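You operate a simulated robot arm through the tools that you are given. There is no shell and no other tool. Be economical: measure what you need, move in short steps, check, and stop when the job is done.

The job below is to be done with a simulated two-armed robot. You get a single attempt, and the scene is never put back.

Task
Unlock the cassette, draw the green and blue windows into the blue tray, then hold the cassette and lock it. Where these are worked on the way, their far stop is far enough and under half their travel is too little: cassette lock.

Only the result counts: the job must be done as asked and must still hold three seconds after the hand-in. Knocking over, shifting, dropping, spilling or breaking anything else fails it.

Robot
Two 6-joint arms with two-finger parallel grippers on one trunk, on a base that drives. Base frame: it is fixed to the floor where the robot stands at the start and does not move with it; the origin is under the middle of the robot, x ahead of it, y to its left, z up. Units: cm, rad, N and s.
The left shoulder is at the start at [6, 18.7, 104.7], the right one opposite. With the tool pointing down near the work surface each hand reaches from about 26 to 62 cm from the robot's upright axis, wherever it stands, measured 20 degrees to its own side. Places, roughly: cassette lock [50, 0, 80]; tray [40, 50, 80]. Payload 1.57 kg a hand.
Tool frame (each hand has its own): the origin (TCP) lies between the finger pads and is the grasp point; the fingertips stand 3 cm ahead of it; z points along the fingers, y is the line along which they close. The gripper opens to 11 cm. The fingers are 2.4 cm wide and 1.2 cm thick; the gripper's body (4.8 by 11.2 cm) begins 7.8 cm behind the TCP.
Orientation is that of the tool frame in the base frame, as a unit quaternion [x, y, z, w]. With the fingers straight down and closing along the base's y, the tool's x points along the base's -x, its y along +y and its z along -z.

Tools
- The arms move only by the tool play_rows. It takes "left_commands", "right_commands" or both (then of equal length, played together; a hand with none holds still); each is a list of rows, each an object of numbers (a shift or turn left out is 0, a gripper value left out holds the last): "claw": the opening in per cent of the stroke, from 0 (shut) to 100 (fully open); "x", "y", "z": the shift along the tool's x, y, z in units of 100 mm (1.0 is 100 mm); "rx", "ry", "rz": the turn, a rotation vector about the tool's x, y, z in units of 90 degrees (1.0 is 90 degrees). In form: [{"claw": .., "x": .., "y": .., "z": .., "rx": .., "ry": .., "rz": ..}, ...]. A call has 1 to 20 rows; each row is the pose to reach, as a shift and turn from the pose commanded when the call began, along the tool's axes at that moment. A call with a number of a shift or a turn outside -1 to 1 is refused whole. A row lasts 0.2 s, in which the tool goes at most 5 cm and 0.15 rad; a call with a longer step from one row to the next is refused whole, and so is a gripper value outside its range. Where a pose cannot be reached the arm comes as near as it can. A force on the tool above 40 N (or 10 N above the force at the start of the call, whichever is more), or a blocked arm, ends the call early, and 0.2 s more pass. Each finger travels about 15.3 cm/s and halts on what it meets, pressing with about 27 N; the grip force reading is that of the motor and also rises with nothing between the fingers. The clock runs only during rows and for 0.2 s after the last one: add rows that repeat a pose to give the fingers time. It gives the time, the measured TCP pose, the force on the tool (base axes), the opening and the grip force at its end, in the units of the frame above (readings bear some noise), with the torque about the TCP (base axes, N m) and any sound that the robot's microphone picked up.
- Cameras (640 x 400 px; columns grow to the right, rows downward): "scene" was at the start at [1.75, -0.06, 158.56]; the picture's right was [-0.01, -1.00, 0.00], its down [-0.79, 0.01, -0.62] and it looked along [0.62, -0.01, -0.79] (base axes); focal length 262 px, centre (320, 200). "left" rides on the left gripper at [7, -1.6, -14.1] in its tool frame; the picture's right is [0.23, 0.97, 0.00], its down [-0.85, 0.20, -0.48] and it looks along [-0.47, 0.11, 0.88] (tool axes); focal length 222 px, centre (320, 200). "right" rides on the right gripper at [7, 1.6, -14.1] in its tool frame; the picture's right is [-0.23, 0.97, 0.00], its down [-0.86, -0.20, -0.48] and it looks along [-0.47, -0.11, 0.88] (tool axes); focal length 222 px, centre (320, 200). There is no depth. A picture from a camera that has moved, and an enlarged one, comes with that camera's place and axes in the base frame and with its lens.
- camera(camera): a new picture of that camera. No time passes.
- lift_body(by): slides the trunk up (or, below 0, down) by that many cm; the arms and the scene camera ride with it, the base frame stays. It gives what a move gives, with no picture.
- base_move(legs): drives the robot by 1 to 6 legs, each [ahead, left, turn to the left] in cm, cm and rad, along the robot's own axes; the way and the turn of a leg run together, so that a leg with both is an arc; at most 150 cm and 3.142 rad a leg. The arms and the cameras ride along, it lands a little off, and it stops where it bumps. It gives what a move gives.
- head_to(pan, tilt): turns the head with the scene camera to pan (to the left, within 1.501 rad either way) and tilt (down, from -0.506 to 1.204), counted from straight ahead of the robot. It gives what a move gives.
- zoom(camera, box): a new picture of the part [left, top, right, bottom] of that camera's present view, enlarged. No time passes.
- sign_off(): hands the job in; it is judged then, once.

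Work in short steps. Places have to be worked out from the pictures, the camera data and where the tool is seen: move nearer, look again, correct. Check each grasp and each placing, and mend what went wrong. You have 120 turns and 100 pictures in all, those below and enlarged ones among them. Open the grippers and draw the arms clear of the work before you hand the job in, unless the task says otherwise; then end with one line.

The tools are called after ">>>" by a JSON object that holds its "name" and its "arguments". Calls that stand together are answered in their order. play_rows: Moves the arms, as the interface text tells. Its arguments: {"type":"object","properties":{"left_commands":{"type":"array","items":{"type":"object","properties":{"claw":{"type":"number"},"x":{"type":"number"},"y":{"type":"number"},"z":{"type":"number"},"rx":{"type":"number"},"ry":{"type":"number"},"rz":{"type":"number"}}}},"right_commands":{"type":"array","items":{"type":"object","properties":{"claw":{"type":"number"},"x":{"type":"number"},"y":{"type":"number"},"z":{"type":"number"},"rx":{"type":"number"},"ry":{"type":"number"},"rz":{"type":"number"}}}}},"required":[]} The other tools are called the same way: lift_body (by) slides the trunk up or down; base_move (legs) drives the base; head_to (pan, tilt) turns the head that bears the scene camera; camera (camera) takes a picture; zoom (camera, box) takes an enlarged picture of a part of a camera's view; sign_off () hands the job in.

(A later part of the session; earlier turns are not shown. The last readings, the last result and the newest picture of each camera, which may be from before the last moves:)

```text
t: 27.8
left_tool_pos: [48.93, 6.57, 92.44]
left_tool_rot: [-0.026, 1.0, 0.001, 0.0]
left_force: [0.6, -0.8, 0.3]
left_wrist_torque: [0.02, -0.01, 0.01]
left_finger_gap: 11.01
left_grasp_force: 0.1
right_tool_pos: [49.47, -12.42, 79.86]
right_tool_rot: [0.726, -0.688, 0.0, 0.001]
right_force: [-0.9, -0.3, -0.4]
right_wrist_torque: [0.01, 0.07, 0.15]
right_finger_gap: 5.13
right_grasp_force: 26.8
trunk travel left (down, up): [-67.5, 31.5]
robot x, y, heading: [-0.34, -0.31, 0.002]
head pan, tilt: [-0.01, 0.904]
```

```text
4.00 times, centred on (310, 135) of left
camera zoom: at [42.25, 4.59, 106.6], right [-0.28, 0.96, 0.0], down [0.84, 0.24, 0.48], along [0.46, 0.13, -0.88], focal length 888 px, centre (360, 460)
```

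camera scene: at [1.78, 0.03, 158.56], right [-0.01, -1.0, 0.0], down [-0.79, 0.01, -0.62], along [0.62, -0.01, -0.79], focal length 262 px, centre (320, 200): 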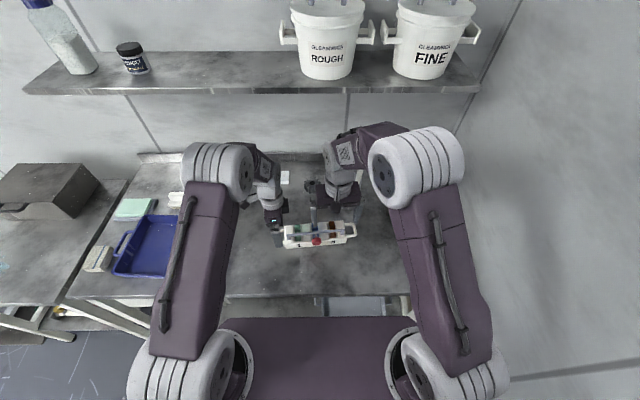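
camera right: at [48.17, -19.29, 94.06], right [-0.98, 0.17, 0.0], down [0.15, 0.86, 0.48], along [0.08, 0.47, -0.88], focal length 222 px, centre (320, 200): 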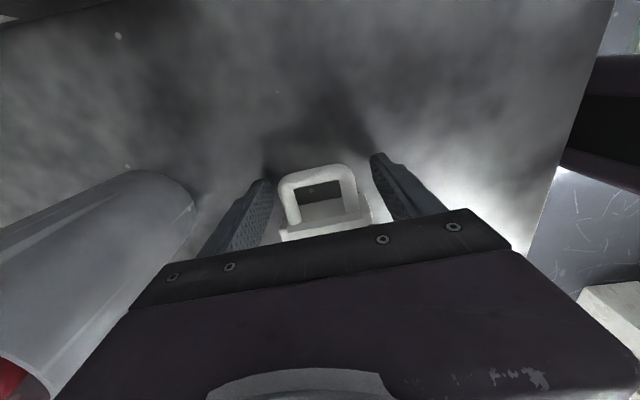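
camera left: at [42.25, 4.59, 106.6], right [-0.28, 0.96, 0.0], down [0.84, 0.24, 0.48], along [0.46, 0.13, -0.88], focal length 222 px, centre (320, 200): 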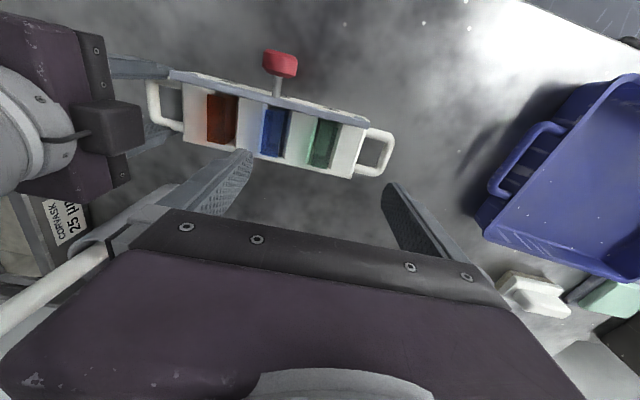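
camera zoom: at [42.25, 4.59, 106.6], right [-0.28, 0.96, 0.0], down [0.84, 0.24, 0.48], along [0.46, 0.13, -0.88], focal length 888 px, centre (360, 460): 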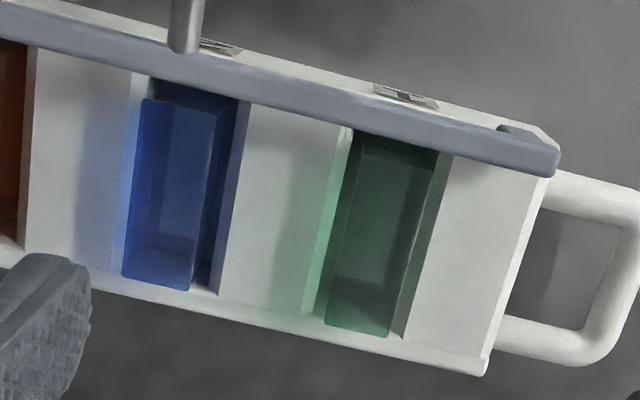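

The bar has cleared the windows. Green top centre ≈ (48.5, 6.85), ~2 × 5 cm, top z≈82; blue ≈ (48.8, 1.0). Lowering the left hand over green with a 5 cm opening to z≈83.5.

>>> {"name": "play_rows", "arguments": {"left_commands": [{"x": 0.04, "y": 0.03, "claw": 46}, {"x": 0.04, "y": 0.03, "z": 0.2}, {"x": 0.04, "y": 0.03, "z": 0.4}, {"x": 0.04, "y": 0.03, "z": 0.6}, {"x": 0.04, "y": 0.03, "z": 0.75}, {"x": 0.04, "y": 0.03, "z": 0.88}, {"x": 0.04, "y": 0.03, "z": 0.88}]}}

>>> {"name": "camera", "arguments": {"camera": "left"}}

>>> {"name": "zoom", "arguments": {"camera": "scene", "box": [255, 195, 385, 270]}}

```text
t: 29.4
left_tool_pos: [48.54, 6.84, 83.65]
left_tool_rot: [-0.026, 1.0, 0.0, 0.0]
left_force: [0.2, -1.5, 0.3]
left_wrist_torque: [-0.01, -0.02, -0.02]
left_finger_gap: 5.07
left_grasp_force: 0.1
right_tool_pos: [49.48, -12.29, 80.0]
right_tool_rot: [0.726, -0.688, 0.0, 0.0]
right_force: [0.4, -0.3, -0.1]
right_wrist_torque: [0.0, 0.01, -0.04]
right_finger_gap: 5.12
right_grasp_force: 27.2
trunk travel left (down, up): [-67.5, 31.5]
robot x, y, heading: [-0.06, -0.05, -0.0]
head pan, tilt: [-0.01, 0.904]
```

```text
62 pictures are left
camera left: at [41.81, 4.91, 97.77], right [-0.28, 0.96, 0.0], down [0.84, 0.24, 0.48], along [0.46, 0.13, -0.88], focal length 222 px, centre (320, 200)
```

left: 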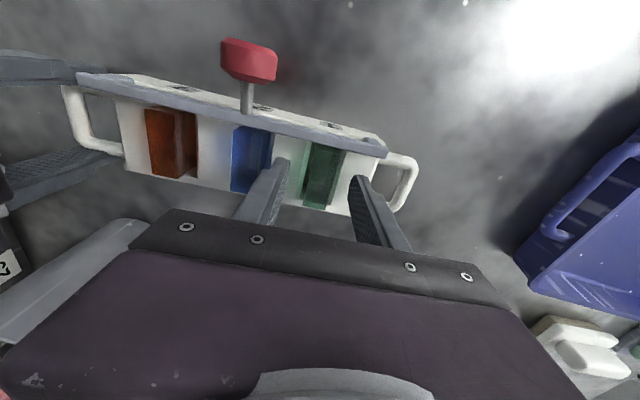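

```text
4.92 times, centred on (320, 232) of scene
camera zoom: at [1.78, -0.07, 158.56], right [-0.01, -1.0, 0.0], down [-0.79, 0.01, -0.62], along [0.62, -0.01, -0.79], focal length 1288 px, centre (320, 40)
```

zoom: 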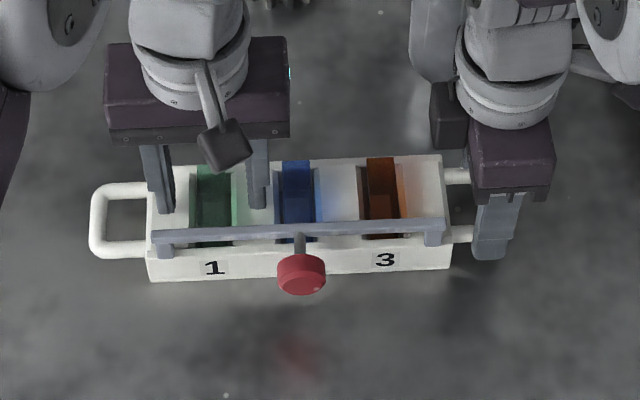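

Fingers straddle the green window. Lowering a further 0.5 cm gently, watching for deck contact, then closing.

>>> {"name": "play_rows", "arguments": {"left_commands": [{"z": 0.03}, {"z": 0.05}, {"z": 0.05, "claw": 30}, {"z": 0.05, "claw": 15}, {"z": 0.05, "claw": 5}, {"z": 0.05, "claw": 5}]}}

>>> {"name": "zoom", "arguments": {"camera": "scene", "box": [255, 195, 385, 270]}}

```text
t: 30.8
left_tool_pos: [48.6, 7.02, 83.22]
left_tool_rot: [-0.025, 1.0, 0.0, 0.0]
left_force: [0.3, 0.3, 0.1]
left_wrist_torque: [-0.04, -0.02, 0.0]
left_finger_gap: 1.93
left_grasp_force: 26.9
right_tool_pos: [49.47, -12.42, 80.0]
right_tool_rot: [0.725, -0.688, 0.0, 0.0]
right_force: [0.3, 0.7, 0.8]
right_wrist_torque: [0.01, -0.02, 0.03]
right_finger_gap: 5.13
right_grasp_force: 27.2
trunk travel left (down, up): [-67.5, 31.5]
robot x, y, heading: [-0.13, -0.26, -0.004]
head pan, tilt: [-0.01, 0.904]
```

```text
4.92 times, centred on (320, 232) of scene
camera zoom: at [1.78, -0.07, 158.56], right [-0.01, -1.0, 0.0], down [-0.79, 0.01, -0.62], along [0.62, -0.01, -0.79], focal length 1288 px, centre (320, 40)
```

zoom: 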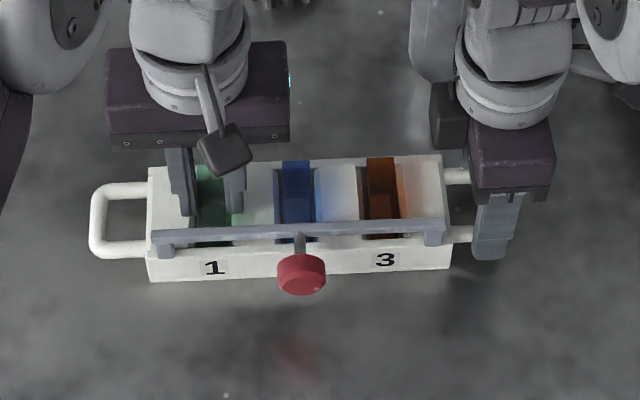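

Green is gripped (gap 1.93). Drawing it up slowly, watching forces.

>>> {"name": "play_rows", "arguments": {"left_commands": [{"z": -0.05}, {"z": -0.12}, {"z": -0.25}, {"z": -0.4}, {"z": -0.6}, {"z": -0.8}, {"z": -1.0}]}}

>>> {"name": "camera", "arguments": {"camera": "scene"}}

>>> {"name": "camera", "arguments": {"camera": "left"}}

```text
t: 32.4
left_tool_pos: [48.58, 6.89, 93.29]
left_tool_rot: [-0.025, 1.0, 0.0, 0.0]
left_force: [0.2, -0.2, -1.6]
left_wrist_torque: [0.0, 0.01, -0.03]
left_finger_gap: 1.96
left_grasp_force: 27.2
right_tool_pos: [49.49, -12.27, 79.9]
right_tool_rot: [0.725, -0.688, 0.001, 0.001]
right_force: [0.4, 0.2, 1.7]
right_wrist_torque: [0.01, -0.13, -0.07]
right_finger_gap: 5.09
right_grasp_force: 27.2
trunk travel left (down, up): [-67.5, 31.5]
robot x, y, heading: [0.08, -0.01, 0.001]
head pan, tilt: [-0.01, 0.904]
```

```text
59 pictures are left
camera scene: at [1.76, -0.07, 158.56], right [-0.01, -1.0, 0.0], down [-0.79, 0.01, -0.62], along [0.62, -0.01, -0.79], focal length 262 px, centre (320, 200)
```

scene: 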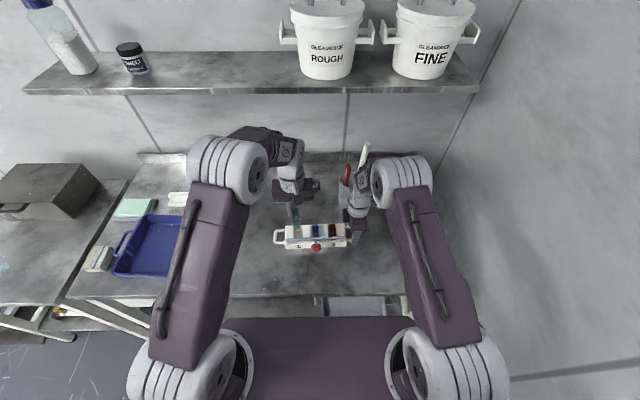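

```text
58 pictures are left
camera left: at [41.81, 4.84, 107.34], right [-0.28, 0.96, 0.0], down [0.84, 0.24, 0.48], along [0.46, 0.13, -0.88], focal length 222 px, centre (320, 200)
```

left: 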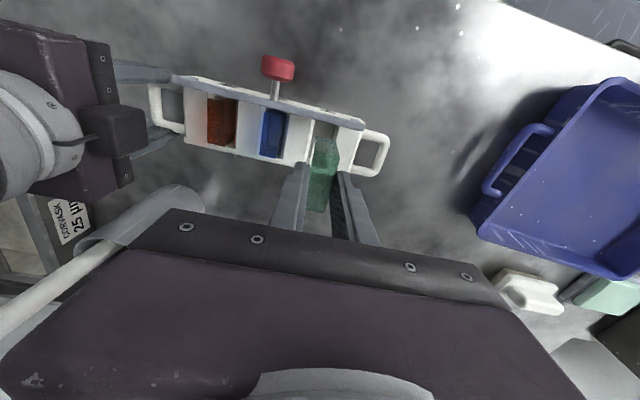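

Green came out freely. The tray spans roughly x 32–56, y 43–63. Carrying the window toward it at z≈95, in 10 cm hops.

>>> {"name": "play_rows", "arguments": {"left_commands": [{"y": 0.25, "z": -0.1}, {"y": 0.6, "z": -0.2, "x": 0.05}, {"y": 1.0, "z": -0.2, "x": 0.1}]}}

>>> {"name": "play_rows", "arguments": {"left_commands": [{"y": 0.4, "x": 0.05}, {"y": 0.8, "x": 0.1}, {"y": 1.0, "x": 0.1}]}}

>>> {"name": "play_rows", "arguments": {"left_commands": [{"y": 0.4, "x": 0.05}, {"y": 0.8, "x": 0.1}, {"y": 1.0, "x": 0.1}]}}

>>> {"name": "camera", "arguments": {"camera": "left"}}

```text
t: 33.2
left_tool_pos: [46.99, 16.96, 95.21]
left_tool_rot: [-0.024, 1.0, 0.0, 0.0]
left_force: [-0.5, -0.7, -1.9]
left_wrist_torque: [0.0, 0.0, 0.0]
left_finger_gap: 1.95
left_grasp_force: 27.3
right_tool_pos: [49.34, -12.27, 79.84]
right_tool_rot: [0.725, -0.689, -0.001, 0.001]
right_force: [0.1, 1.6, 1.8]
right_wrist_torque: [-0.59, -0.07, -0.12]
right_finger_gap: 5.13
right_grasp_force: 26.8
trunk travel left (down, up): [-67.5, 31.5]
robot x, y, heading: [-0.01, 0.38, 0.001]
head pan, tilt: [-0.01, 0.904]
```

```text
t: 34.0
left_tool_pos: [45.49, 26.81, 95.28]
left_tool_rot: [-0.025, 1.0, 0.0, 0.001]
left_force: [-0.6, 0.3, -1.7]
left_wrist_torque: [0.0, 0.01, 0.01]
left_finger_gap: 1.92
left_grasp_force: 27.0
right_tool_pos: [49.43, -12.37, 79.97]
right_tool_rot: [0.726, -0.688, 0.0, 0.0]
right_force: [-2.0, -0.6, 0.1]
right_wrist_torque: [-0.54, -0.05, 0.0]
right_finger_gap: 5.13
right_grasp_force: 27.3
trunk travel left (down, up): [-67.5, 31.5]
robot x, y, heading: [0.26, -0.01, -0.004]
head pan, tilt: [-0.01, 0.904]
```

```text
t: 34.8
left_tool_pos: [44.04, 36.66, 95.18]
left_tool_rot: [-0.025, 1.0, 0.001, 0.0]
left_force: [0.2, 0.0, -1.4]
left_wrist_torque: [-0.02, -0.02, 0.01]
left_finger_gap: 1.94
left_grasp_force: 27.0
right_tool_pos: [49.39, -12.33, 80.0]
right_tool_rot: [0.726, -0.688, 0.0, 0.001]
right_force: [-1.6, -1.4, -0.6]
right_wrist_torque: [-0.41, -0.06, 0.0]
right_finger_gap: 5.11
right_grasp_force: 27.1
trunk travel left (down, up): [-67.5, 31.5]
robot x, y, heading: [-0.06, 0.15, -0.002]
head pan, tilt: [-0.01, 0.904]
```

```text
57 pictures are left
camera left: at [37.29, 34.67, 109.36], right [-0.28, 0.96, 0.0], down [0.84, 0.24, 0.48], along [0.46, 0.13, -0.88], focal length 222 px, centre (320, 200)
```

left: 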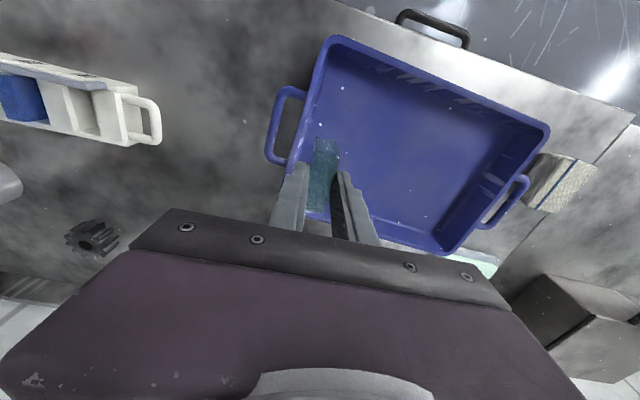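

The tray spans about x 34–55, y 35–63, so its middle is near (44.5, 49). Moving green to about y≈52, x≈43.

>>> {"name": "play_rows", "arguments": {"left_commands": [{"y": 0.4}, {"y": 0.7}, {"y": 0.8}]}}

>>> {"name": "play_rows", "arguments": {"left_commands": [{"y": 0.4}, {"y": 0.7}, {"y": 0.75, "z": 0.3}, {"y": 0.75, "z": 0.6}, {"y": 0.75, "z": 0.9}]}}

>>> {"name": "camera", "arguments": {"camera": "left"}}

>>> {"name": "zoom", "arguments": {"camera": "scene", "box": [80, 180, 280, 300]}}

```text
t: 35.6
left_tool_pos: [43.68, 44.8, 95.13]
left_tool_rot: [-0.025, 1.0, 0.0, -0.001]
left_force: [-0.6, 0.4, -0.7]
left_wrist_torque: [0.01, 0.0, 0.03]
left_finger_gap: 1.93
left_grasp_force: 27.2
right_tool_pos: [49.44, -12.25, 79.98]
right_tool_rot: [0.726, -0.688, -0.001, 0.0]
right_force: [-0.7, 1.5, 0.5]
right_wrist_torque: [-0.37, -0.03, -0.01]
right_finger_gap: 5.11
right_grasp_force: 27.1
trunk travel left (down, up): [-67.5, 31.5]
robot x, y, heading: [-0.18, 0.04, -0.0]
head pan, tilt: [-0.01, 0.904]
```

```text
t: 36.8
left_tool_pos: [43.32, 52.31, 86.14]
left_tool_rot: [-0.026, 1.0, 0.0, 0.0]
left_force: [-0.4, 0.1, -1.7]
left_wrist_torque: [-0.02, -0.01, 0.0]
left_finger_gap: 1.94
left_grasp_force: 27.6
right_tool_pos: [49.45, -12.28, 79.94]
right_tool_rot: [0.726, -0.688, 0.0, 0.001]
right_force: [-0.9, 1.2, -0.2]
right_wrist_torque: [-0.26, 0.08, -0.01]
right_finger_gap: 5.1
right_grasp_force: 27.3
trunk travel left (down, up): [-67.5, 31.5]
robot x, y, heading: [-0.34, 0.38, -0.002]
head pan, tilt: [-0.01, 0.904]
```

```text
56 pictures are left
camera left: at [36.54, 50.24, 100.22], right [-0.28, 0.96, 0.0], down [0.84, 0.24, 0.48], along [0.46, 0.13, -0.88], focal length 222 px, centre (320, 200)
```

left: 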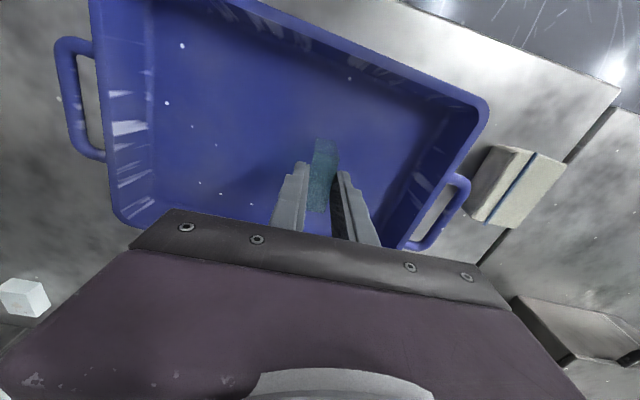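

```text
3.20 times, centred on (180, 240) of scene
camera zoom: at [1.8, -0.01, 158.57], right [-0.01, -1.0, 0.0], down [-0.79, 0.01, -0.62], along [0.62, -0.01, -0.79], focal length 837 px, centre (768, 72)
```

zoom: 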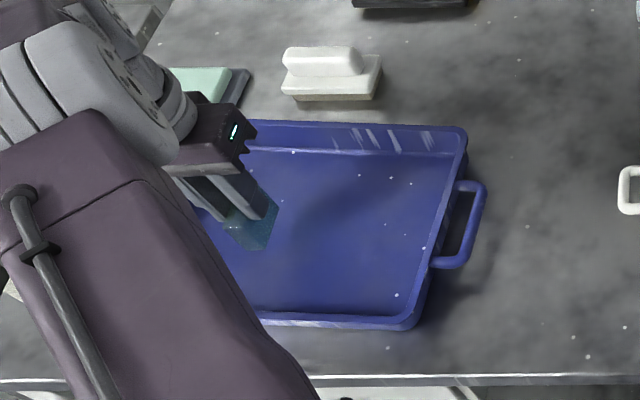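

Over the tray with clearance. Lowering to z≈83.4 and then in small steps to feel the floor.

>>> {"name": "play_rows", "arguments": {"left_commands": [{"z": 0.1}, {"z": 0.18}, {"z": 0.25}, {"z": 0.27}]}}

>>> {"name": "zoom", "arguments": {"camera": "scene", "box": [130, 220, 190, 260]}}

```text
t: 37.8
left_tool_pos: [43.34, 52.35, 83.44]
left_tool_rot: [-0.025, 1.0, 0.0, 0.0]
left_force: [-0.1, 0.2, -1.3]
left_wrist_torque: [0.0, 0.02, -0.01]
left_finger_gap: 1.94
left_grasp_force: 27.2
right_tool_pos: [49.49, -12.32, 79.88]
right_tool_rot: [0.726, -0.688, 0.0, 0.001]
right_force: [0.3, 0.3, 0.3]
right_wrist_torque: [-0.04, -0.02, 0.03]
right_finger_gap: 5.14
right_grasp_force: 27.2
trunk travel left (down, up): [-67.5, 31.5]
robot x, y, heading: [-0.22, -0.05, 0.006]
head pan, tilt: [-0.01, 0.904]
```

```text
10.00 times, centred on (160, 240) of scene
camera zoom: at [1.79, -0.01, 158.56], right [-0.01, -1.0, 0.0], down [-0.79, 0.01, -0.62], along [0.62, -0.01, -0.79], focal length 2617 px, centre (1920, -200)
```

zoom: 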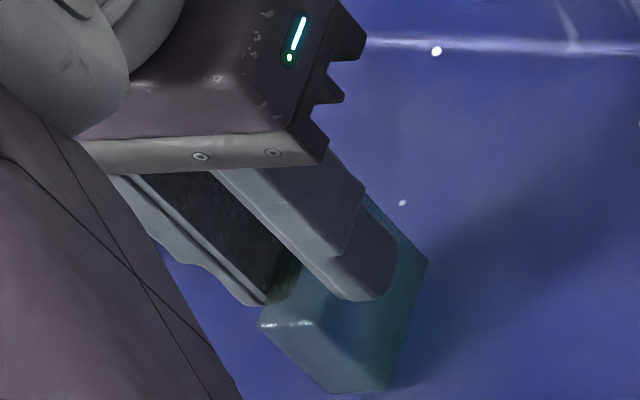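

The block's bottom is close to its shadow. Creeping down in 2 mm steps.

>>> {"name": "play_rows", "arguments": {"left_commands": [{"z": 0.02}, {"z": 0.04}, {"z": 0.06}]}}

```text
t: 38.6
left_tool_pos: [43.37, 52.29, 82.86]
left_tool_rot: [-0.026, 1.0, 0.0, 0.001]
left_force: [-1.2, 0.6, 5.1]
left_wrist_torque: [0.01, 0.04, -0.01]
left_finger_gap: 1.94
left_grasp_force: 26.9
right_tool_pos: [49.37, -12.38, 79.99]
right_tool_rot: [0.726, -0.687, 0.001, 0.0]
right_force: [0.4, -0.3, 0.4]
right_wrist_torque: [-0.1, -0.08, -0.04]
right_finger_gap: 5.13
right_grasp_force: 27.6
trunk travel left (down, up): [-67.5, 31.5]
robot x, y, heading: [-0.31, -0.22, -0.004]
head pan, tilt: [-0.01, 0.904]
```

Contact (force from −1.3 to +5 N). Releasing and rising straight up.

>>> {"name": "play_rows", "arguments": {"left_commands": [{"claw": 22}, {"claw": 30}, {"claw": 36}, {"claw": 36}, {"z": -0.2}, {"z": -0.5}, {"z": -0.9}, {"z": -1.0}]}}

>>> {"name": "camera", "arguments": {"camera": "left"}}

```text
t: 40.4
left_tool_pos: [43.19, 52.23, 92.87]
left_tool_rot: [-0.026, 1.0, -0.001, 0.0]
left_force: [0.0, 0.3, -0.2]
left_wrist_torque: [-0.02, 0.01, -0.01]
left_finger_gap: 3.96
left_grasp_force: 0.0
right_tool_pos: [49.44, -12.32, 79.91]
right_tool_rot: [0.726, -0.687, 0.0, 0.0]
right_force: [-1.5, -0.7, -0.2]
right_wrist_torque: [0.09, -0.07, 0.04]
right_finger_gap: 5.13
right_grasp_force: 27.2
trunk travel left (down, up): [-67.5, 31.5]
robot x, y, heading: [-0.06, 0.07, 0.001]
head pan, tilt: [-0.01, 0.904]
```

```text
53 pictures are left
camera left: at [36.5, 50.17, 107.04], right [-0.28, 0.96, 0.0], down [0.84, 0.24, 0.48], along [0.46, 0.13, -0.88], focal length 222 px, centre (320, 200)
```

left: 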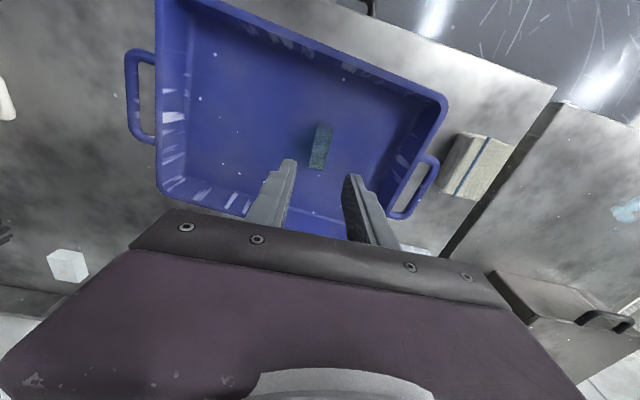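

Green stands in the tray. Returning to the blue window.

>>> {"name": "play_rows", "arguments": {"left_commands": [{"y": -0.4, "z": -0.1}, {"y": -0.8, "x": -0.03, "z": -0.1}, {"y": -1.0, "x": -0.06, "z": -0.1, "claw": 46}]}}

>>> {"name": "play_rows", "arguments": {"left_commands": [{"y": -0.4}, {"y": -0.8, "x": -0.03}, {"y": -1.0, "x": -0.06}]}}

>>> {"name": "play_rows", "arguments": {"left_commands": [{"y": -0.4}, {"y": -0.8, "x": -0.03}, {"y": -1.0, "x": -0.06}]}}

>>> {"name": "play_rows", "arguments": {"left_commands": [{"y": -0.4}, {"y": -0.8, "x": -0.03}, {"y": -1.0, "x": -0.06}]}}

>>> {"name": "play_rows", "arguments": {"left_commands": [{"y": -0.4}, {"y": -0.8, "x": -0.03}, {"y": -1.0, "x": -0.06}, {"y": -1.0, "x": -0.06}]}}

>>> {"name": "zoom", "arguments": {"camera": "left", "box": [230, 85, 390, 185]}}

```text
t: 41.2
left_tool_pos: [44.43, 42.39, 93.98]
left_tool_rot: [-0.026, 1.0, 0.0, 0.0]
left_force: [0.6, -0.3, -0.5]
left_wrist_torque: [-0.01, 0.0, 0.04]
left_finger_gap: 5.05
left_grasp_force: 0.1
right_tool_pos: [49.48, -12.41, 79.98]
right_tool_rot: [0.726, -0.688, 0.0, 0.0]
right_force: [-0.6, -0.1, -0.8]
right_wrist_torque: [0.31, 0.04, 0.16]
right_finger_gap: 5.13
right_grasp_force: 27.3
trunk travel left (down, up): [-67.5, 31.5]
robot x, y, heading: [0.34, 0.2, 0.004]
head pan, tilt: [-0.01, 0.904]
```

```text
t: 42.0
left_tool_pos: [45.58, 32.33, 93.99]
left_tool_rot: [-0.025, 1.0, 0.0, 0.0]
left_force: [0.0, 0.5, 0.5]
left_wrist_torque: [0.01, 0.03, 0.01]
left_finger_gap: 5.09
left_grasp_force: 0.1
right_tool_pos: [49.58, -12.37, 79.97]
right_tool_rot: [0.726, -0.688, -0.001, -0.001]
right_force: [-0.1, 0.2, -0.3]
right_wrist_torque: [0.36, 0.06, 0.13]
right_finger_gap: 5.15
right_grasp_force: 27.4
trunk travel left (down, up): [-67.5, 31.5]
robot x, y, heading: [-0.09, 0.04, -0.003]
head pan, tilt: [-0.01, 0.904]
```

```text
t: 42.8
left_tool_pos: [46.66, 22.29, 93.93]
left_tool_rot: [-0.025, 1.0, 0.0, 0.0]
left_force: [0.1, -0.1, -0.1]
left_wrist_torque: [0.0, 0.01, -0.01]
left_finger_gap: 5.04
left_grasp_force: 0.0
right_tool_pos: [49.36, -12.41, 79.9]
right_tool_rot: [0.726, -0.688, 0.0, -0.001]
right_force: [0.0, 0.0, -0.2]
right_wrist_torque: [0.34, 0.06, 0.12]
right_finger_gap: 5.11
right_grasp_force: 27.5
trunk travel left (down, up): [-67.5, 31.5]
robot x, y, heading: [0.19, -0.14, -0.003]
head pan, tilt: [-0.01, 0.904]
```

```text
t: 43.6
left_tool_pos: [47.76, 12.39, 93.76]
left_tool_rot: [-0.025, 1.0, 0.002, 0.0]
left_force: [0.0, 0.0, -0.3]
left_wrist_torque: [-0.02, -0.02, 0.0]
left_finger_gap: 5.07
left_grasp_force: 0.1
right_tool_pos: [49.5, -12.36, 80.0]
right_tool_rot: [0.725, -0.688, 0.0, 0.0]
right_force: [-0.8, -0.9, -0.6]
right_wrist_torque: [0.32, 0.06, 0.13]
right_finger_gap: 5.1
right_grasp_force: 26.9
trunk travel left (down, up): [-67.5, 31.5]
robot x, y, heading: [0.07, 0.43, -0.004]
head pan, tilt: [-0.01, 0.904]
```

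```text
t: 44.6
left_tool_pos: [48.78, 2.37, 93.75]
left_tool_rot: [-0.026, 1.0, 0.0, 0.0]
left_force: [0.3, 0.0, 0.1]
left_wrist_torque: [0.03, 0.0, 0.01]
left_finger_gap: 5.05
left_grasp_force: 0.1
right_tool_pos: [49.58, -12.35, 79.95]
right_tool_rot: [0.726, -0.688, 0.0, 0.0]
right_force: [-0.2, 0.3, 0.1]
right_wrist_torque: [0.11, 0.06, 0.09]
right_finger_gap: 5.12
right_grasp_force: 27.0
trunk travel left (down, up): [-67.5, 31.5]
robot x, y, heading: [-0.82, 0.01, -0.0]
head pan, tilt: [-0.01, 0.904]
```

```text
4.00 times, centred on (310, 135) of left
camera zoom: at [42.11, 0.37, 107.94], right [-0.28, 0.96, 0.0], down [0.84, 0.24, 0.48], along [0.46, 0.13, -0.88], focal length 888 px, centre (360, 460)
```

zoom: 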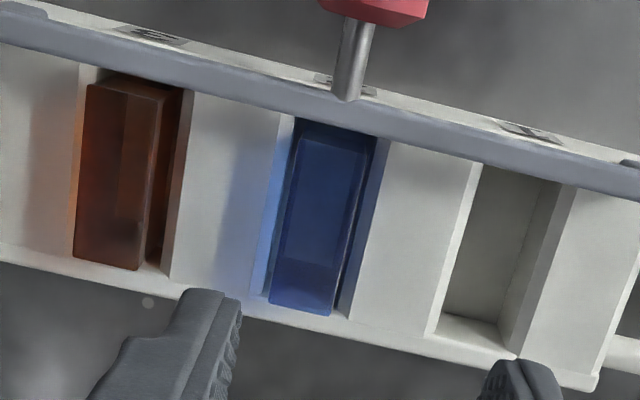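

Blue top centre ≈ (48.5, 1.0). Aligning and lowering to z≈84.

>>> {"name": "play_rows", "arguments": {"left_commands": [{"x": 0.03, "y": -0.138}, {"x": 0.03, "y": -0.138, "z": 0.3}, {"x": 0.03, "y": -0.138, "z": 0.6}, {"x": 0.03, "y": -0.138, "z": 0.85}, {"x": 0.03, "y": -0.138, "z": 0.97}, {"x": 0.03, "y": -0.138, "z": 0.97}]}}

>>> {"name": "camera", "arguments": {"camera": "left"}}

>>> {"name": "zoom", "arguments": {"camera": "scene", "box": [255, 195, 385, 270]}}

```text
t: 46.0
left_tool_pos: [48.55, 0.92, 84.2]
left_tool_rot: [-0.025, 1.0, 0.0, 0.0]
left_force: [-0.1, 0.5, -0.7]
left_wrist_torque: [-0.03, 0.01, 0.01]
left_finger_gap: 5.06
left_grasp_force: 0.0
right_tool_pos: [49.4, -12.35, 80.03]
right_tool_rot: [0.726, -0.688, 0.0, 0.0]
right_force: [-0.7, -1.9, -0.8]
right_wrist_torque: [-0.08, 0.05, 0.02]
right_finger_gap: 5.12
right_grasp_force: 27.2
trunk travel left (down, up): [-67.5, 31.5]
robot x, y, heading: [0.05, 0.13, -0.0]
head pan, tilt: [-0.01, 0.904]
```

```text
51 pictures are left
camera left: at [41.85, -1.03, 98.31], right [-0.28, 0.96, 0.0], down [0.84, 0.24, 0.48], along [0.46, 0.13, -0.88], focal length 222 px, centre (320, 200)
```

left: 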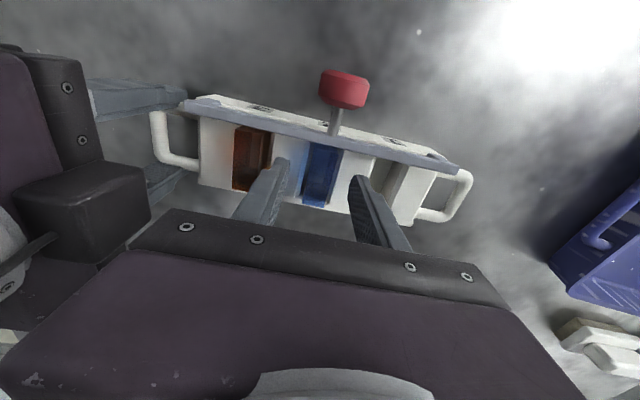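

```text
4.92 times, centred on (320, 232) of scene
camera zoom: at [1.76, -0.08, 158.56], right [-0.01, -1.0, 0.0], down [-0.79, 0.01, -0.62], along [0.62, -0.01, -0.79], focal length 1288 px, centre (320, 40)
```

zoom: 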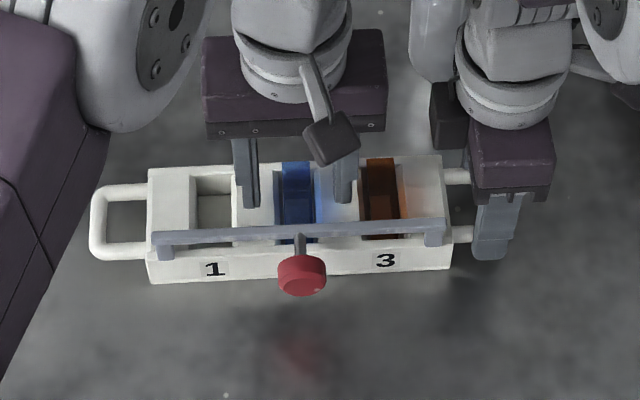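

Fingers straddle blue, clear of brown. Lowering 1 cm to z≈83.2, closing, and lifting slowly.

>>> {"name": "play_rows", "arguments": {"left_commands": [{"z": 0.05}, {"z": 0.1}, {"z": 0.1, "claw": 30}, {"z": 0.1, "claw": 15}, {"z": 0.1, "claw": 5}, {"z": 0.1, "claw": 5}]}}

>>> {"name": "play_rows", "arguments": {"left_commands": [{"z": -0.05}, {"z": -0.12}, {"z": -0.25}, {"z": -0.4}, {"z": -0.6}, {"z": -0.8}, {"z": -1.0}]}}

>>> {"name": "camera", "arguments": {"camera": "left"}}

```text
t: 47.4
left_tool_pos: [48.63, 0.95, 83.07]
left_tool_rot: [-0.025, 1.0, 0.0, 0.0]
left_force: [1.3, 0.3, 0.1]
left_wrist_torque: [-0.07, -0.03, 0.01]
left_finger_gap: 1.95
left_grasp_force: 27.3
right_tool_pos: [49.42, -12.34, 79.84]
right_tool_rot: [0.726, -0.688, 0.0, 0.0]
right_force: [-0.6, -1.7, -0.7]
right_wrist_torque: [-0.04, -0.01, 0.01]
right_finger_gap: 5.11
right_grasp_force: 26.5
trunk travel left (down, up): [-67.5, 31.5]
robot x, y, heading: [0.0, -0.49, -0.003]
head pan, tilt: [-0.01, 0.904]
```

```text
t: 49.0
left_tool_pos: [48.6, 0.98, 93.16]
left_tool_rot: [-0.026, 1.0, 0.001, 0.0]
left_force: [-0.5, 0.1, -0.1]
left_wrist_torque: [0.01, -0.01, -0.02]
left_finger_gap: 1.93
left_grasp_force: 27.3
right_tool_pos: [49.39, -12.4, 79.97]
right_tool_rot: [0.725, -0.688, 0.0, -0.001]
right_force: [-0.2, -1.1, 0.7]
right_wrist_torque: [-0.03, -0.05, -0.01]
right_finger_gap: 5.13
right_grasp_force: 27.1
trunk travel left (down, up): [-67.5, 31.5]
robot x, y, heading: [0.16, -0.25, -0.003]
head pan, tilt: [-0.01, 0.904]
```

```text
49 pictures are left
camera left: at [41.82, -1.02, 107.33], right [-0.28, 0.96, 0.0], down [0.84, 0.24, 0.48], along [0.46, 0.13, -0.88], focal length 222 px, centre (320, 200)
```

left: 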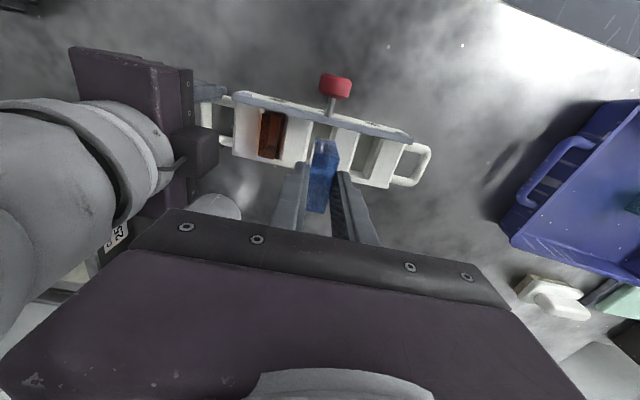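

Blue drawn. Carrying it to the tray at about (43.5, 44.5), clear of the green one at y=52.3.

>>> {"name": "play_rows", "arguments": {"left_commands": [{"y": 0.25, "z": -0.1}, {"y": 0.6, "z": -0.2, "x": 0.05}, {"y": 1.0, "z": -0.2, "x": 0.08}]}}

>>> {"name": "play_rows", "arguments": {"left_commands": [{"y": 0.4, "x": 0.05}, {"y": 0.8, "x": 0.08}, {"y": 1.0, "x": 0.08}]}}

>>> {"name": "play_rows", "arguments": {"left_commands": [{"y": 0.4, "x": 0.05}, {"y": 0.8, "x": 0.08}, {"y": 1.0, "x": 0.08}]}}

>>> {"name": "play_rows", "arguments": {"left_commands": [{"y": 0.4, "x": 0.05}, {"y": 0.8, "x": 0.08}, {"y": 1.0, "x": 0.08}]}}

>>> {"name": "play_rows", "arguments": {"left_commands": [{"y": 0.3}, {"y": 0.35}, {"y": 0.35, "z": 0.3}, {"y": 0.35, "z": 0.6}, {"y": 0.35, "z": 0.85}]}}

>>> {"name": "camera", "arguments": {"camera": "left"}}

```text
t: 49.8
left_tool_pos: [47.29, 11.01, 95.29]
left_tool_rot: [-0.025, 1.0, 0.0, 0.0]
left_force: [-0.2, 0.2, -1.2]
left_wrist_torque: [-0.02, 0.01, -0.03]
left_finger_gap: 1.95
left_grasp_force: 27.2
right_tool_pos: [49.48, -12.28, 79.83]
right_tool_rot: [0.725, -0.689, 0.0, -0.001]
right_force: [-0.3, 1.4, 0.7]
right_wrist_torque: [-0.49, -0.14, -0.01]
right_finger_gap: 5.12
right_grasp_force: 26.9
trunk travel left (down, up): [-67.5, 31.5]
robot x, y, heading: [0.03, 0.12, 0.009]
head pan, tilt: [-0.01, 0.904]
```

```text
t: 50.6
left_tool_pos: [46.09, 20.99, 95.13]
left_tool_rot: [-0.024, 1.0, 0.0, 0.0]
left_force: [0.9, 0.5, -0.1]
left_wrist_torque: [-0.01, 0.02, 0.01]
left_finger_gap: 1.94
left_grasp_force: 27.1
right_tool_pos: [49.47, -12.39, 80.02]
right_tool_rot: [0.726, -0.688, 0.0, 0.0]
right_force: [-0.5, 0.0, 0.3]
right_wrist_torque: [-0.45, -0.05, -0.05]
right_finger_gap: 5.12
right_grasp_force: 26.7
trunk travel left (down, up): [-67.5, 31.5]
robot x, y, heading: [-0.44, -0.17, 0.003]
head pan, tilt: [-0.01, 0.904]
```

```text
t: 51.4
left_tool_pos: [44.69, 30.94, 95.3]
left_tool_rot: [-0.024, 1.0, 0.0, -0.001]
left_force: [-0.1, 0.3, -1.9]
left_wrist_torque: [0.0, -0.02, 0.01]
left_finger_gap: 1.97
left_grasp_force: 26.8
right_tool_pos: [49.34, -12.28, 80.0]
right_tool_rot: [0.726, -0.688, 0.0, 0.0]
right_force: [-1.0, 0.4, 1.2]
right_wrist_torque: [-0.42, -0.05, -0.12]
right_finger_gap: 5.13
right_grasp_force: 26.8
trunk travel left (down, up): [-67.5, 31.5]
robot x, y, heading: [0.18, -0.17, 0.001]
head pan, tilt: [-0.01, 0.904]
```

```text
t: 52.2
left_tool_pos: [43.42, 40.99, 95.26]
left_tool_rot: [-0.026, 1.0, 0.0, 0.0]
left_force: [0.3, 0.4, -0.7]
left_wrist_torque: [0.01, -0.01, 0.0]
left_finger_gap: 1.91
left_grasp_force: 27.1
right_tool_pos: [49.4, -12.36, 79.97]
right_tool_rot: [0.726, -0.688, 0.001, 0.0]
right_force: [-0.3, 1.0, 0.5]
right_wrist_torque: [-0.43, -0.05, -0.05]
right_finger_gap: 5.13
right_grasp_force: 27.1
trunk travel left (down, up): [-67.5, 31.5]
robot x, y, heading: [-0.11, -0.04, -0.004]
head pan, tilt: [-0.01, 0.904]
```

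```text
t: 53.4
left_tool_pos: [43.21, 44.26, 86.56]
left_tool_rot: [-0.026, 1.0, 0.0, 0.001]
left_force: [0.1, -0.3, -1.4]
left_wrist_torque: [0.01, 0.01, 0.0]
left_finger_gap: 1.94
left_grasp_force: 26.9
right_tool_pos: [49.41, -12.3, 79.95]
right_tool_rot: [0.726, -0.687, 0.0, 0.0]
right_force: [-0.1, 0.3, 0.0]
right_wrist_torque: [-0.34, 0.06, 0.08]
right_finger_gap: 5.15
right_grasp_force: 26.4
trunk travel left (down, up): [-67.5, 31.5]
robot x, y, heading: [0.14, 0.02, -0.004]
head pan, tilt: [-0.01, 0.904]
```

```text
48 pictures are left
camera left: at [36.47, 42.25, 100.83], right [-0.28, 0.96, 0.0], down [0.84, 0.24, 0.48], along [0.46, 0.13, -0.88], focal length 222 px, centre (320, 200)
```

left: 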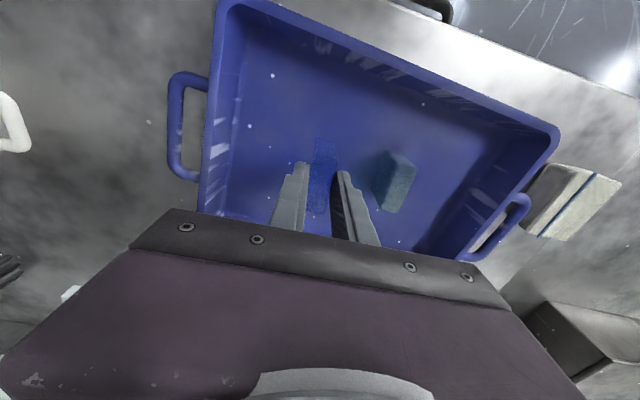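

Good spot. Lowering to z≈83.0, then creeping to contact.

>>> {"name": "play_rows", "arguments": {"left_commands": [{"z": 0.12}, {"z": 0.24}, {"z": 0.33}, {"z": 0.35}, {"z": 0.365}, {"z": 0.38}]}}

```text
t: 54.8
left_tool_pos: [43.24, 44.18, 82.9]
left_tool_rot: [-0.026, 1.0, 0.001, 0.002]
left_force: [-1.7, 0.4, 4.5]
left_wrist_torque: [-0.01, 0.13, 0.0]
left_finger_gap: 1.92
left_grasp_force: 26.8
right_tool_pos: [49.45, -12.35, 79.98]
right_tool_rot: [0.726, -0.688, 0.0, 0.0]
right_force: [-0.1, 0.3, 0.1]
right_wrist_torque: [-0.34, 0.02, -0.02]
right_finger_gap: 5.12
right_grasp_force: 26.7
trunk travel left (down, up): [-67.5, 31.5]
robot x, y, heading: [-0.34, 0.3, -0.0]
head pan, tilt: [-0.01, 0.904]
```

Contact (4.5 N). Releasing and rising.

>>> {"name": "play_rows", "arguments": {"left_commands": [{"claw": 22}, {"claw": 30}, {"claw": 36}, {"claw": 36}, {"z": -0.2}, {"z": -0.5}, {"z": -0.9}, {"z": -1.0}]}}

>>> {"name": "camera", "arguments": {"camera": "left"}}

```text
t: 56.6
left_tool_pos: [43.1, 44.32, 92.83]
left_tool_rot: [-0.025, 1.0, -0.001, 0.0]
left_force: [0.1, -0.1, -0.2]
left_wrist_torque: [0.01, -0.04, -0.01]
left_finger_gap: 3.99
left_grasp_force: 0.1
right_tool_pos: [49.42, -12.44, 80.0]
right_tool_rot: [0.726, -0.688, 0.0, 0.001]
right_force: [-0.3, -0.8, 0.1]
right_wrist_torque: [0.13, -0.07, 0.06]
right_finger_gap: 5.11
right_grasp_force: 27.0
trunk travel left (down, up): [-67.5, 31.5]
robot x, y, heading: [-0.16, 0.05, 0.001]
head pan, tilt: [-0.01, 0.904]
```

```text
47 pictures are left
camera left: at [36.39, 42.26, 107.04], right [-0.28, 0.96, 0.0], down [0.84, 0.24, 0.48], along [0.46, 0.13, -0.88], focal length 222 px, centre (320, 200)
```

left: 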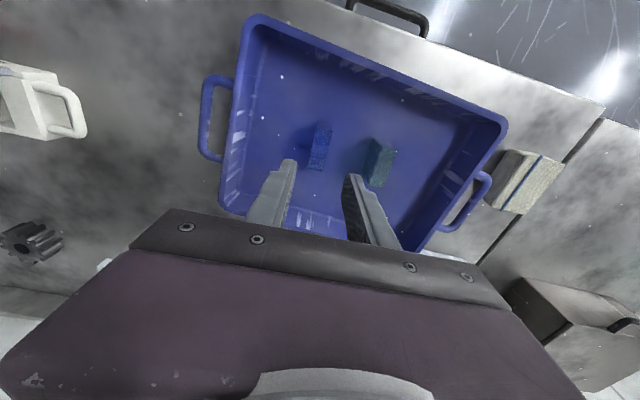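

Both windows stand in the tray. Now the left hand goes to the knob (≈(42, 0.5, 82.5)) while the right keeps holding the cassette.

>>> {"name": "play_rows", "arguments": {"left_commands": [{"y": -0.4, "z": -0.1}, {"y": -0.8, "x": 0.04, "z": -0.1}, {"y": -1.0, "x": 0.08, "z": -0.1, "claw": 60}]}}

>>> {"name": "play_rows", "arguments": {"left_commands": [{"y": -0.4}, {"y": -0.8, "x": 0.04}, {"y": -1.0, "x": 0.08}]}}

>>> {"name": "play_rows", "arguments": {"left_commands": [{"y": -0.4}, {"y": -0.8, "x": 0.04}, {"y": -1.0, "x": 0.08}]}}

>>> {"name": "play_rows", "arguments": {"left_commands": [{"y": -0.4}, {"y": -0.8, "x": 0.04}, {"y": -1.0, "x": 0.08}, {"y": -1.0, "x": 0.08}]}}

>>> {"name": "camera", "arguments": {"camera": "left"}}

>>> {"name": "zoom", "arguments": {"camera": "scene", "box": [255, 195, 385, 270]}}

```text
t: 57.4
left_tool_pos: [42.89, 34.26, 93.97]
left_tool_rot: [-0.025, 1.0, 0.0, 0.0]
left_force: [-0.2, -0.2, -0.4]
left_wrist_torque: [-0.02, 0.01, 0.02]
left_finger_gap: 6.57
left_grasp_force: 0.1
right_tool_pos: [49.4, -12.42, 79.98]
right_tool_rot: [0.726, -0.687, 0.0, 0.0]
right_force: [0.3, -1.0, 0.5]
right_wrist_torque: [0.17, -0.01, 0.07]
right_finger_gap: 5.12
right_grasp_force: 27.3
trunk travel left (down, up): [-67.5, 31.5]
robot x, y, heading: [0.33, -0.11, 0.002]
head pan, tilt: [-0.01, 0.904]
```

```text
t: 58.2
left_tool_pos: [42.73, 24.22, 93.79]
left_tool_rot: [-0.025, 1.0, 0.001, 0.0]
left_force: [-0.2, 0.4, -0.2]
left_wrist_torque: [0.02, -0.03, 0.01]
left_finger_gap: 6.59
left_grasp_force: 0.0
right_tool_pos: [49.49, -12.3, 79.97]
right_tool_rot: [0.726, -0.688, 0.0, -0.001]
right_force: [0.0, 0.3, -0.4]
right_wrist_torque: [0.38, 0.0, 0.08]
right_finger_gap: 5.11
right_grasp_force: 27.0
trunk travel left (down, up): [-67.5, 31.5]
robot x, y, heading: [0.02, 0.22, -0.003]
head pan, tilt: [-0.01, 0.904]
```

```text
t: 59.0
left_tool_pos: [42.4, 14.2, 93.88]
left_tool_rot: [-0.025, 1.0, 0.0, 0.0]
left_force: [-0.4, -0.8, 0.0]
left_wrist_torque: [-0.03, -0.03, -0.01]
left_finger_gap: 6.58
left_grasp_force: 0.1
right_tool_pos: [49.41, -12.29, 79.88]
right_tool_rot: [0.725, -0.689, 0.0, 0.0]
right_force: [-1.0, 1.1, 1.3]
right_wrist_torque: [0.34, 0.01, 0.12]
right_finger_gap: 5.14
right_grasp_force: 26.9
trunk travel left (down, up): [-67.5, 31.5]
robot x, y, heading: [0.03, -0.13, 0.002]
head pan, tilt: [-0.01, 0.904]
```

```text
t: 60.0
left_tool_pos: [42.0, 4.25, 93.9]
left_tool_rot: [-0.026, 1.0, 0.0, 0.001]
left_force: [0.0, 0.5, 0.1]
left_wrist_torque: [0.02, 0.03, 0.04]
left_finger_gap: 6.56
left_grasp_force: 0.1
right_tool_pos: [49.37, -12.27, 79.93]
right_tool_rot: [0.726, -0.687, 0.0, 0.001]
right_force: [-0.6, 0.9, -0.5]
right_wrist_torque: [0.14, 0.04, 0.03]
right_finger_gap: 5.11
right_grasp_force: 27.2
trunk travel left (down, up): [-67.5, 31.5]
robot x, y, heading: [-0.25, 0.11, 0.003]
head pan, tilt: [-0.01, 0.904]
```

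```text
46 pictures are left
camera left: at [35.19, 2.16, 108.04], right [-0.28, 0.96, 0.0], down [0.84, 0.24, 0.48], along [0.46, 0.13, -0.88], focal length 222 px, centre (320, 200)
```

left: 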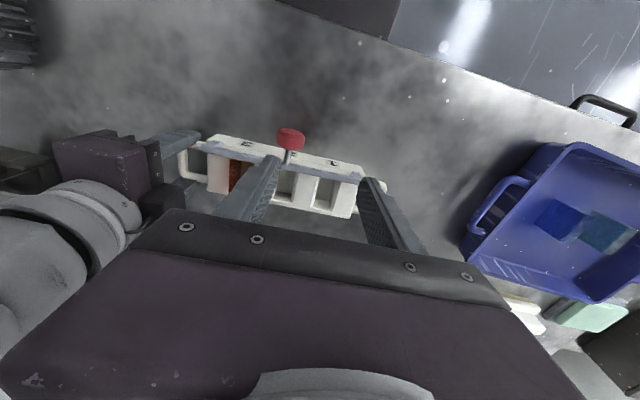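

```text
4.92 times, centred on (320, 232) of scene
camera zoom: at [1.76, -0.06, 158.56], right [-0.01, -1.0, 0.0], down [-0.79, 0.01, -0.62], along [0.62, -0.01, -0.79], focal length 1288 px, centre (320, 40)
```

zoom: 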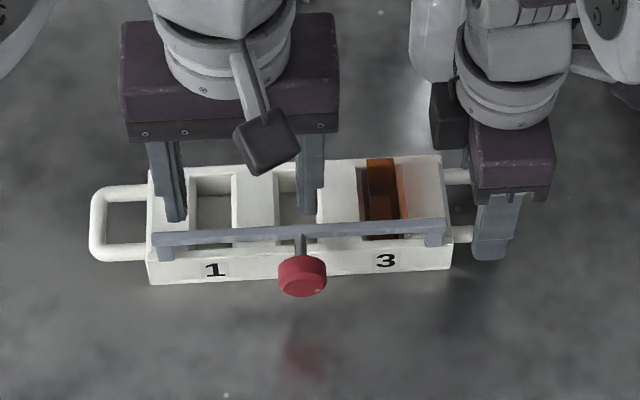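

Knob ≈ (41.9, 0.5). Moving over it and lowering to z≈84 with a 6.6 cm opening.

>>> {"name": "play_rows", "arguments": {"left_commands": [{"y": -0.37, "x": 0.03}, {"y": -0.37, "x": 0.03, "z": 0.2}, {"y": -0.37, "x": 0.03, "z": 0.4}, {"y": -0.37, "x": 0.03, "z": 0.6}, {"y": -0.37, "x": 0.03, "z": 0.6}]}}

>>> {"name": "camera", "arguments": {"camera": "left"}}

```text
t: 61.2
left_tool_pos: [41.91, 0.46, 87.79]
left_tool_rot: [-0.025, 1.0, 0.0, 0.0]
left_force: [-0.8, -0.9, 0.4]
left_wrist_torque: [0.01, -0.04, -0.01]
left_finger_gap: 6.58
left_grasp_force: 0.3
right_tool_pos: [49.56, -12.31, 79.87]
right_tool_rot: [0.726, -0.687, 0.0, 0.0]
right_force: [-1.0, -0.4, 0.1]
right_wrist_torque: [-0.07, 0.08, 0.03]
right_finger_gap: 5.13
right_grasp_force: 26.7
trunk travel left (down, up): [-67.5, 31.5]
robot x, y, heading: [0.1, -0.1, 0.001]
head pan, tilt: [-0.01, 0.904]
```

```text
44 pictures are left
camera left: at [35.14, -1.58, 101.98], right [-0.28, 0.96, 0.0], down [0.84, 0.24, 0.48], along [0.46, 0.13, -0.88], focal length 222 px, centre (320, 200)
```

left: 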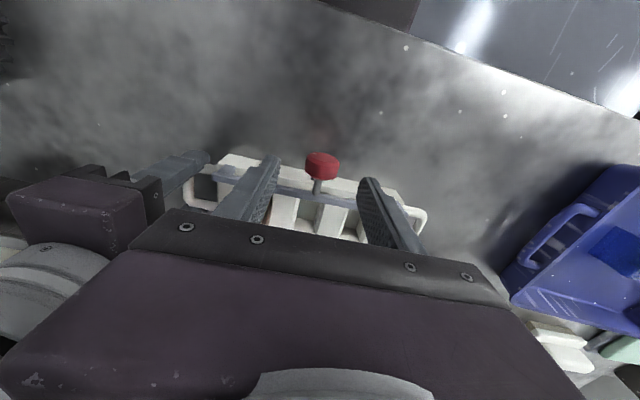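

Knob is centred. Lowering 5 cm and closing on it.

>>> {"name": "play_rows", "arguments": {"left_commands": [{"z": 0.2}, {"z": 0.4}, {"z": 0.5}, {"z": 0.5, "claw": 40}, {"z": 0.5, "claw": 25}, {"z": 0.5, "claw": 10}, {"z": 0.5, "claw": 10}]}}

>>> {"name": "camera", "arguments": {"camera": "left"}}

```text
t: 62.8
left_tool_pos: [41.8, 0.61, 82.64]
left_tool_rot: [-0.026, 1.0, 0.0, -0.001]
left_force: [-1.8, 11.2, 1.8]
left_wrist_torque: [0.08, -0.11, 0.32]
left_finger_gap: 3.08
left_grasp_force: 26.4
right_tool_pos: [49.43, -12.34, 79.88]
right_tool_rot: [0.725, -0.688, 0.0, 0.001]
right_force: [3.4, -11.4, -0.1]
right_wrist_torque: [-0.33, 0.01, 0.21]
right_finger_gap: 5.13
right_grasp_force: 27.1
trunk travel left (down, up): [-67.5, 31.5]
robot x, y, heading: [-0.45, 0.11, 0.001]
head pan, tilt: [-0.01, 0.904]
```

```text
43 pictures are left
camera left: at [35.12, -1.49, 96.93], right [-0.28, 0.96, 0.0], down [0.84, 0.24, 0.48], along [0.46, 0.13, -0.88], focal length 222 px, centre (320, 200)
```

left: 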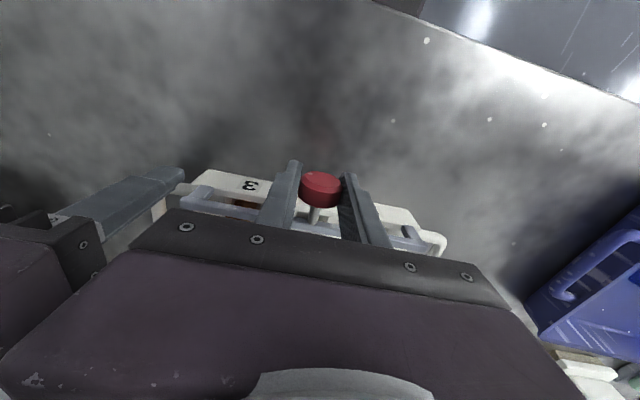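

Gripped. Pushing it back (+x) 1.8 cm with a small lateral relief, then checking.

>>> {"name": "play_rows", "arguments": {"left_commands": [{"y": 0.015, "x": -0.04}, {"y": 0.015, "x": -0.08}, {"y": 0.015, "x": -0.12}, {"y": 0.015, "x": -0.15}, {"y": 0.015, "x": -0.18}]}}

>>> {"name": "zoom", "arguments": {"camera": "scene", "box": [255, 195, 385, 270]}}

```text
t: 64.0
left_tool_pos: [43.65, 0.77, 82.94]
left_tool_rot: [-0.024, 1.0, 0.0, 0.0]
left_force: [-4.7, 0.1, 0.1]
left_wrist_torque: [-0.08, 0.29, -0.29]
left_finger_gap: 3.06
left_grasp_force: 27.1
right_tool_pos: [49.51, -12.41, 79.93]
right_tool_rot: [0.726, -0.688, 0.0, 0.0]
right_force: [4.3, 0.3, 0.4]
right_wrist_torque: [-0.22, -0.09, -0.44]
right_finger_gap: 5.12
right_grasp_force: 26.9
trunk travel left (down, up): [-67.5, 31.5]
robot x, y, heading: [0.28, 0.08, 0.001]
head pan, tilt: [-0.01, 0.904]
```

```text
4.92 times, centred on (320, 232) of scene
camera zoom: at [1.79, -0.05, 158.56], right [-0.01, -1.0, 0.0], down [-0.79, 0.01, -0.62], along [0.62, -0.01, -0.79], focal length 1288 px, centre (320, 40)
```

zoom: 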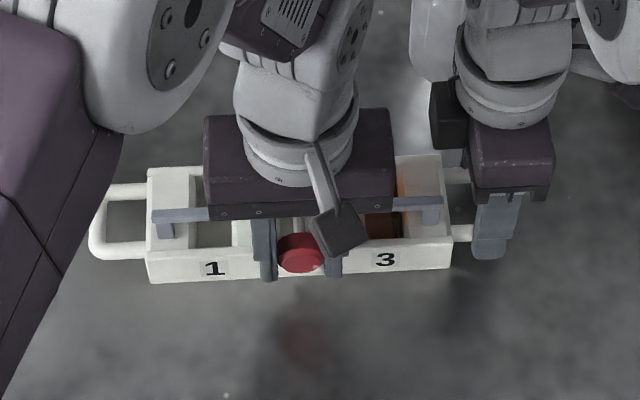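

Moving well with 4.7 N. Pushing further up to its stop.

>>> {"name": "play_rows", "arguments": {"left_commands": [{"x": -0.02}, {"x": -0.04}, {"x": -0.06}, {"x": -0.06}]}}

>>> {"name": "zoom", "arguments": {"camera": "scene", "box": [255, 195, 385, 270]}}

```text
t: 65.0
left_tool_pos: [44.26, 0.98, 82.77]
left_tool_rot: [-0.026, 1.0, 0.001, -0.001]
left_force: [-12.4, 11.4, 1.8]
left_wrist_torque: [0.09, 0.29, -0.55]
left_finger_gap: 3.11
left_grasp_force: 27.5
right_tool_pos: [49.53, -12.39, 79.98]
right_tool_rot: [0.726, -0.687, 0.001, -0.002]
right_force: [11.0, -9.8, 0.2]
right_wrist_torque: [0.04, -0.25, -0.21]
right_finger_gap: 5.13
right_grasp_force: 27.8
trunk travel left (down, up): [-67.5, 31.5]
robot x, y, heading: [-0.07, -0.44, -0.004]
head pan, tilt: [-0.01, 0.904]
```

```text
4.92 times, centred on (320, 232) of scene
camera zoom: at [1.77, -0.05, 158.56], right [-0.01, -1.0, 0.0], down [-0.79, 0.01, -0.62], along [0.62, -0.01, -0.79], focal length 1288 px, centre (320, 40)
```

zoom: 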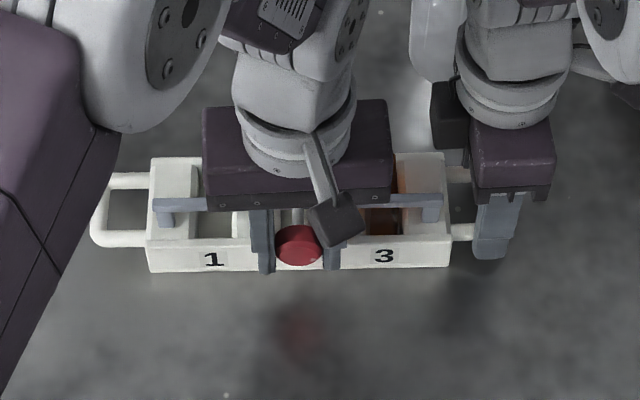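

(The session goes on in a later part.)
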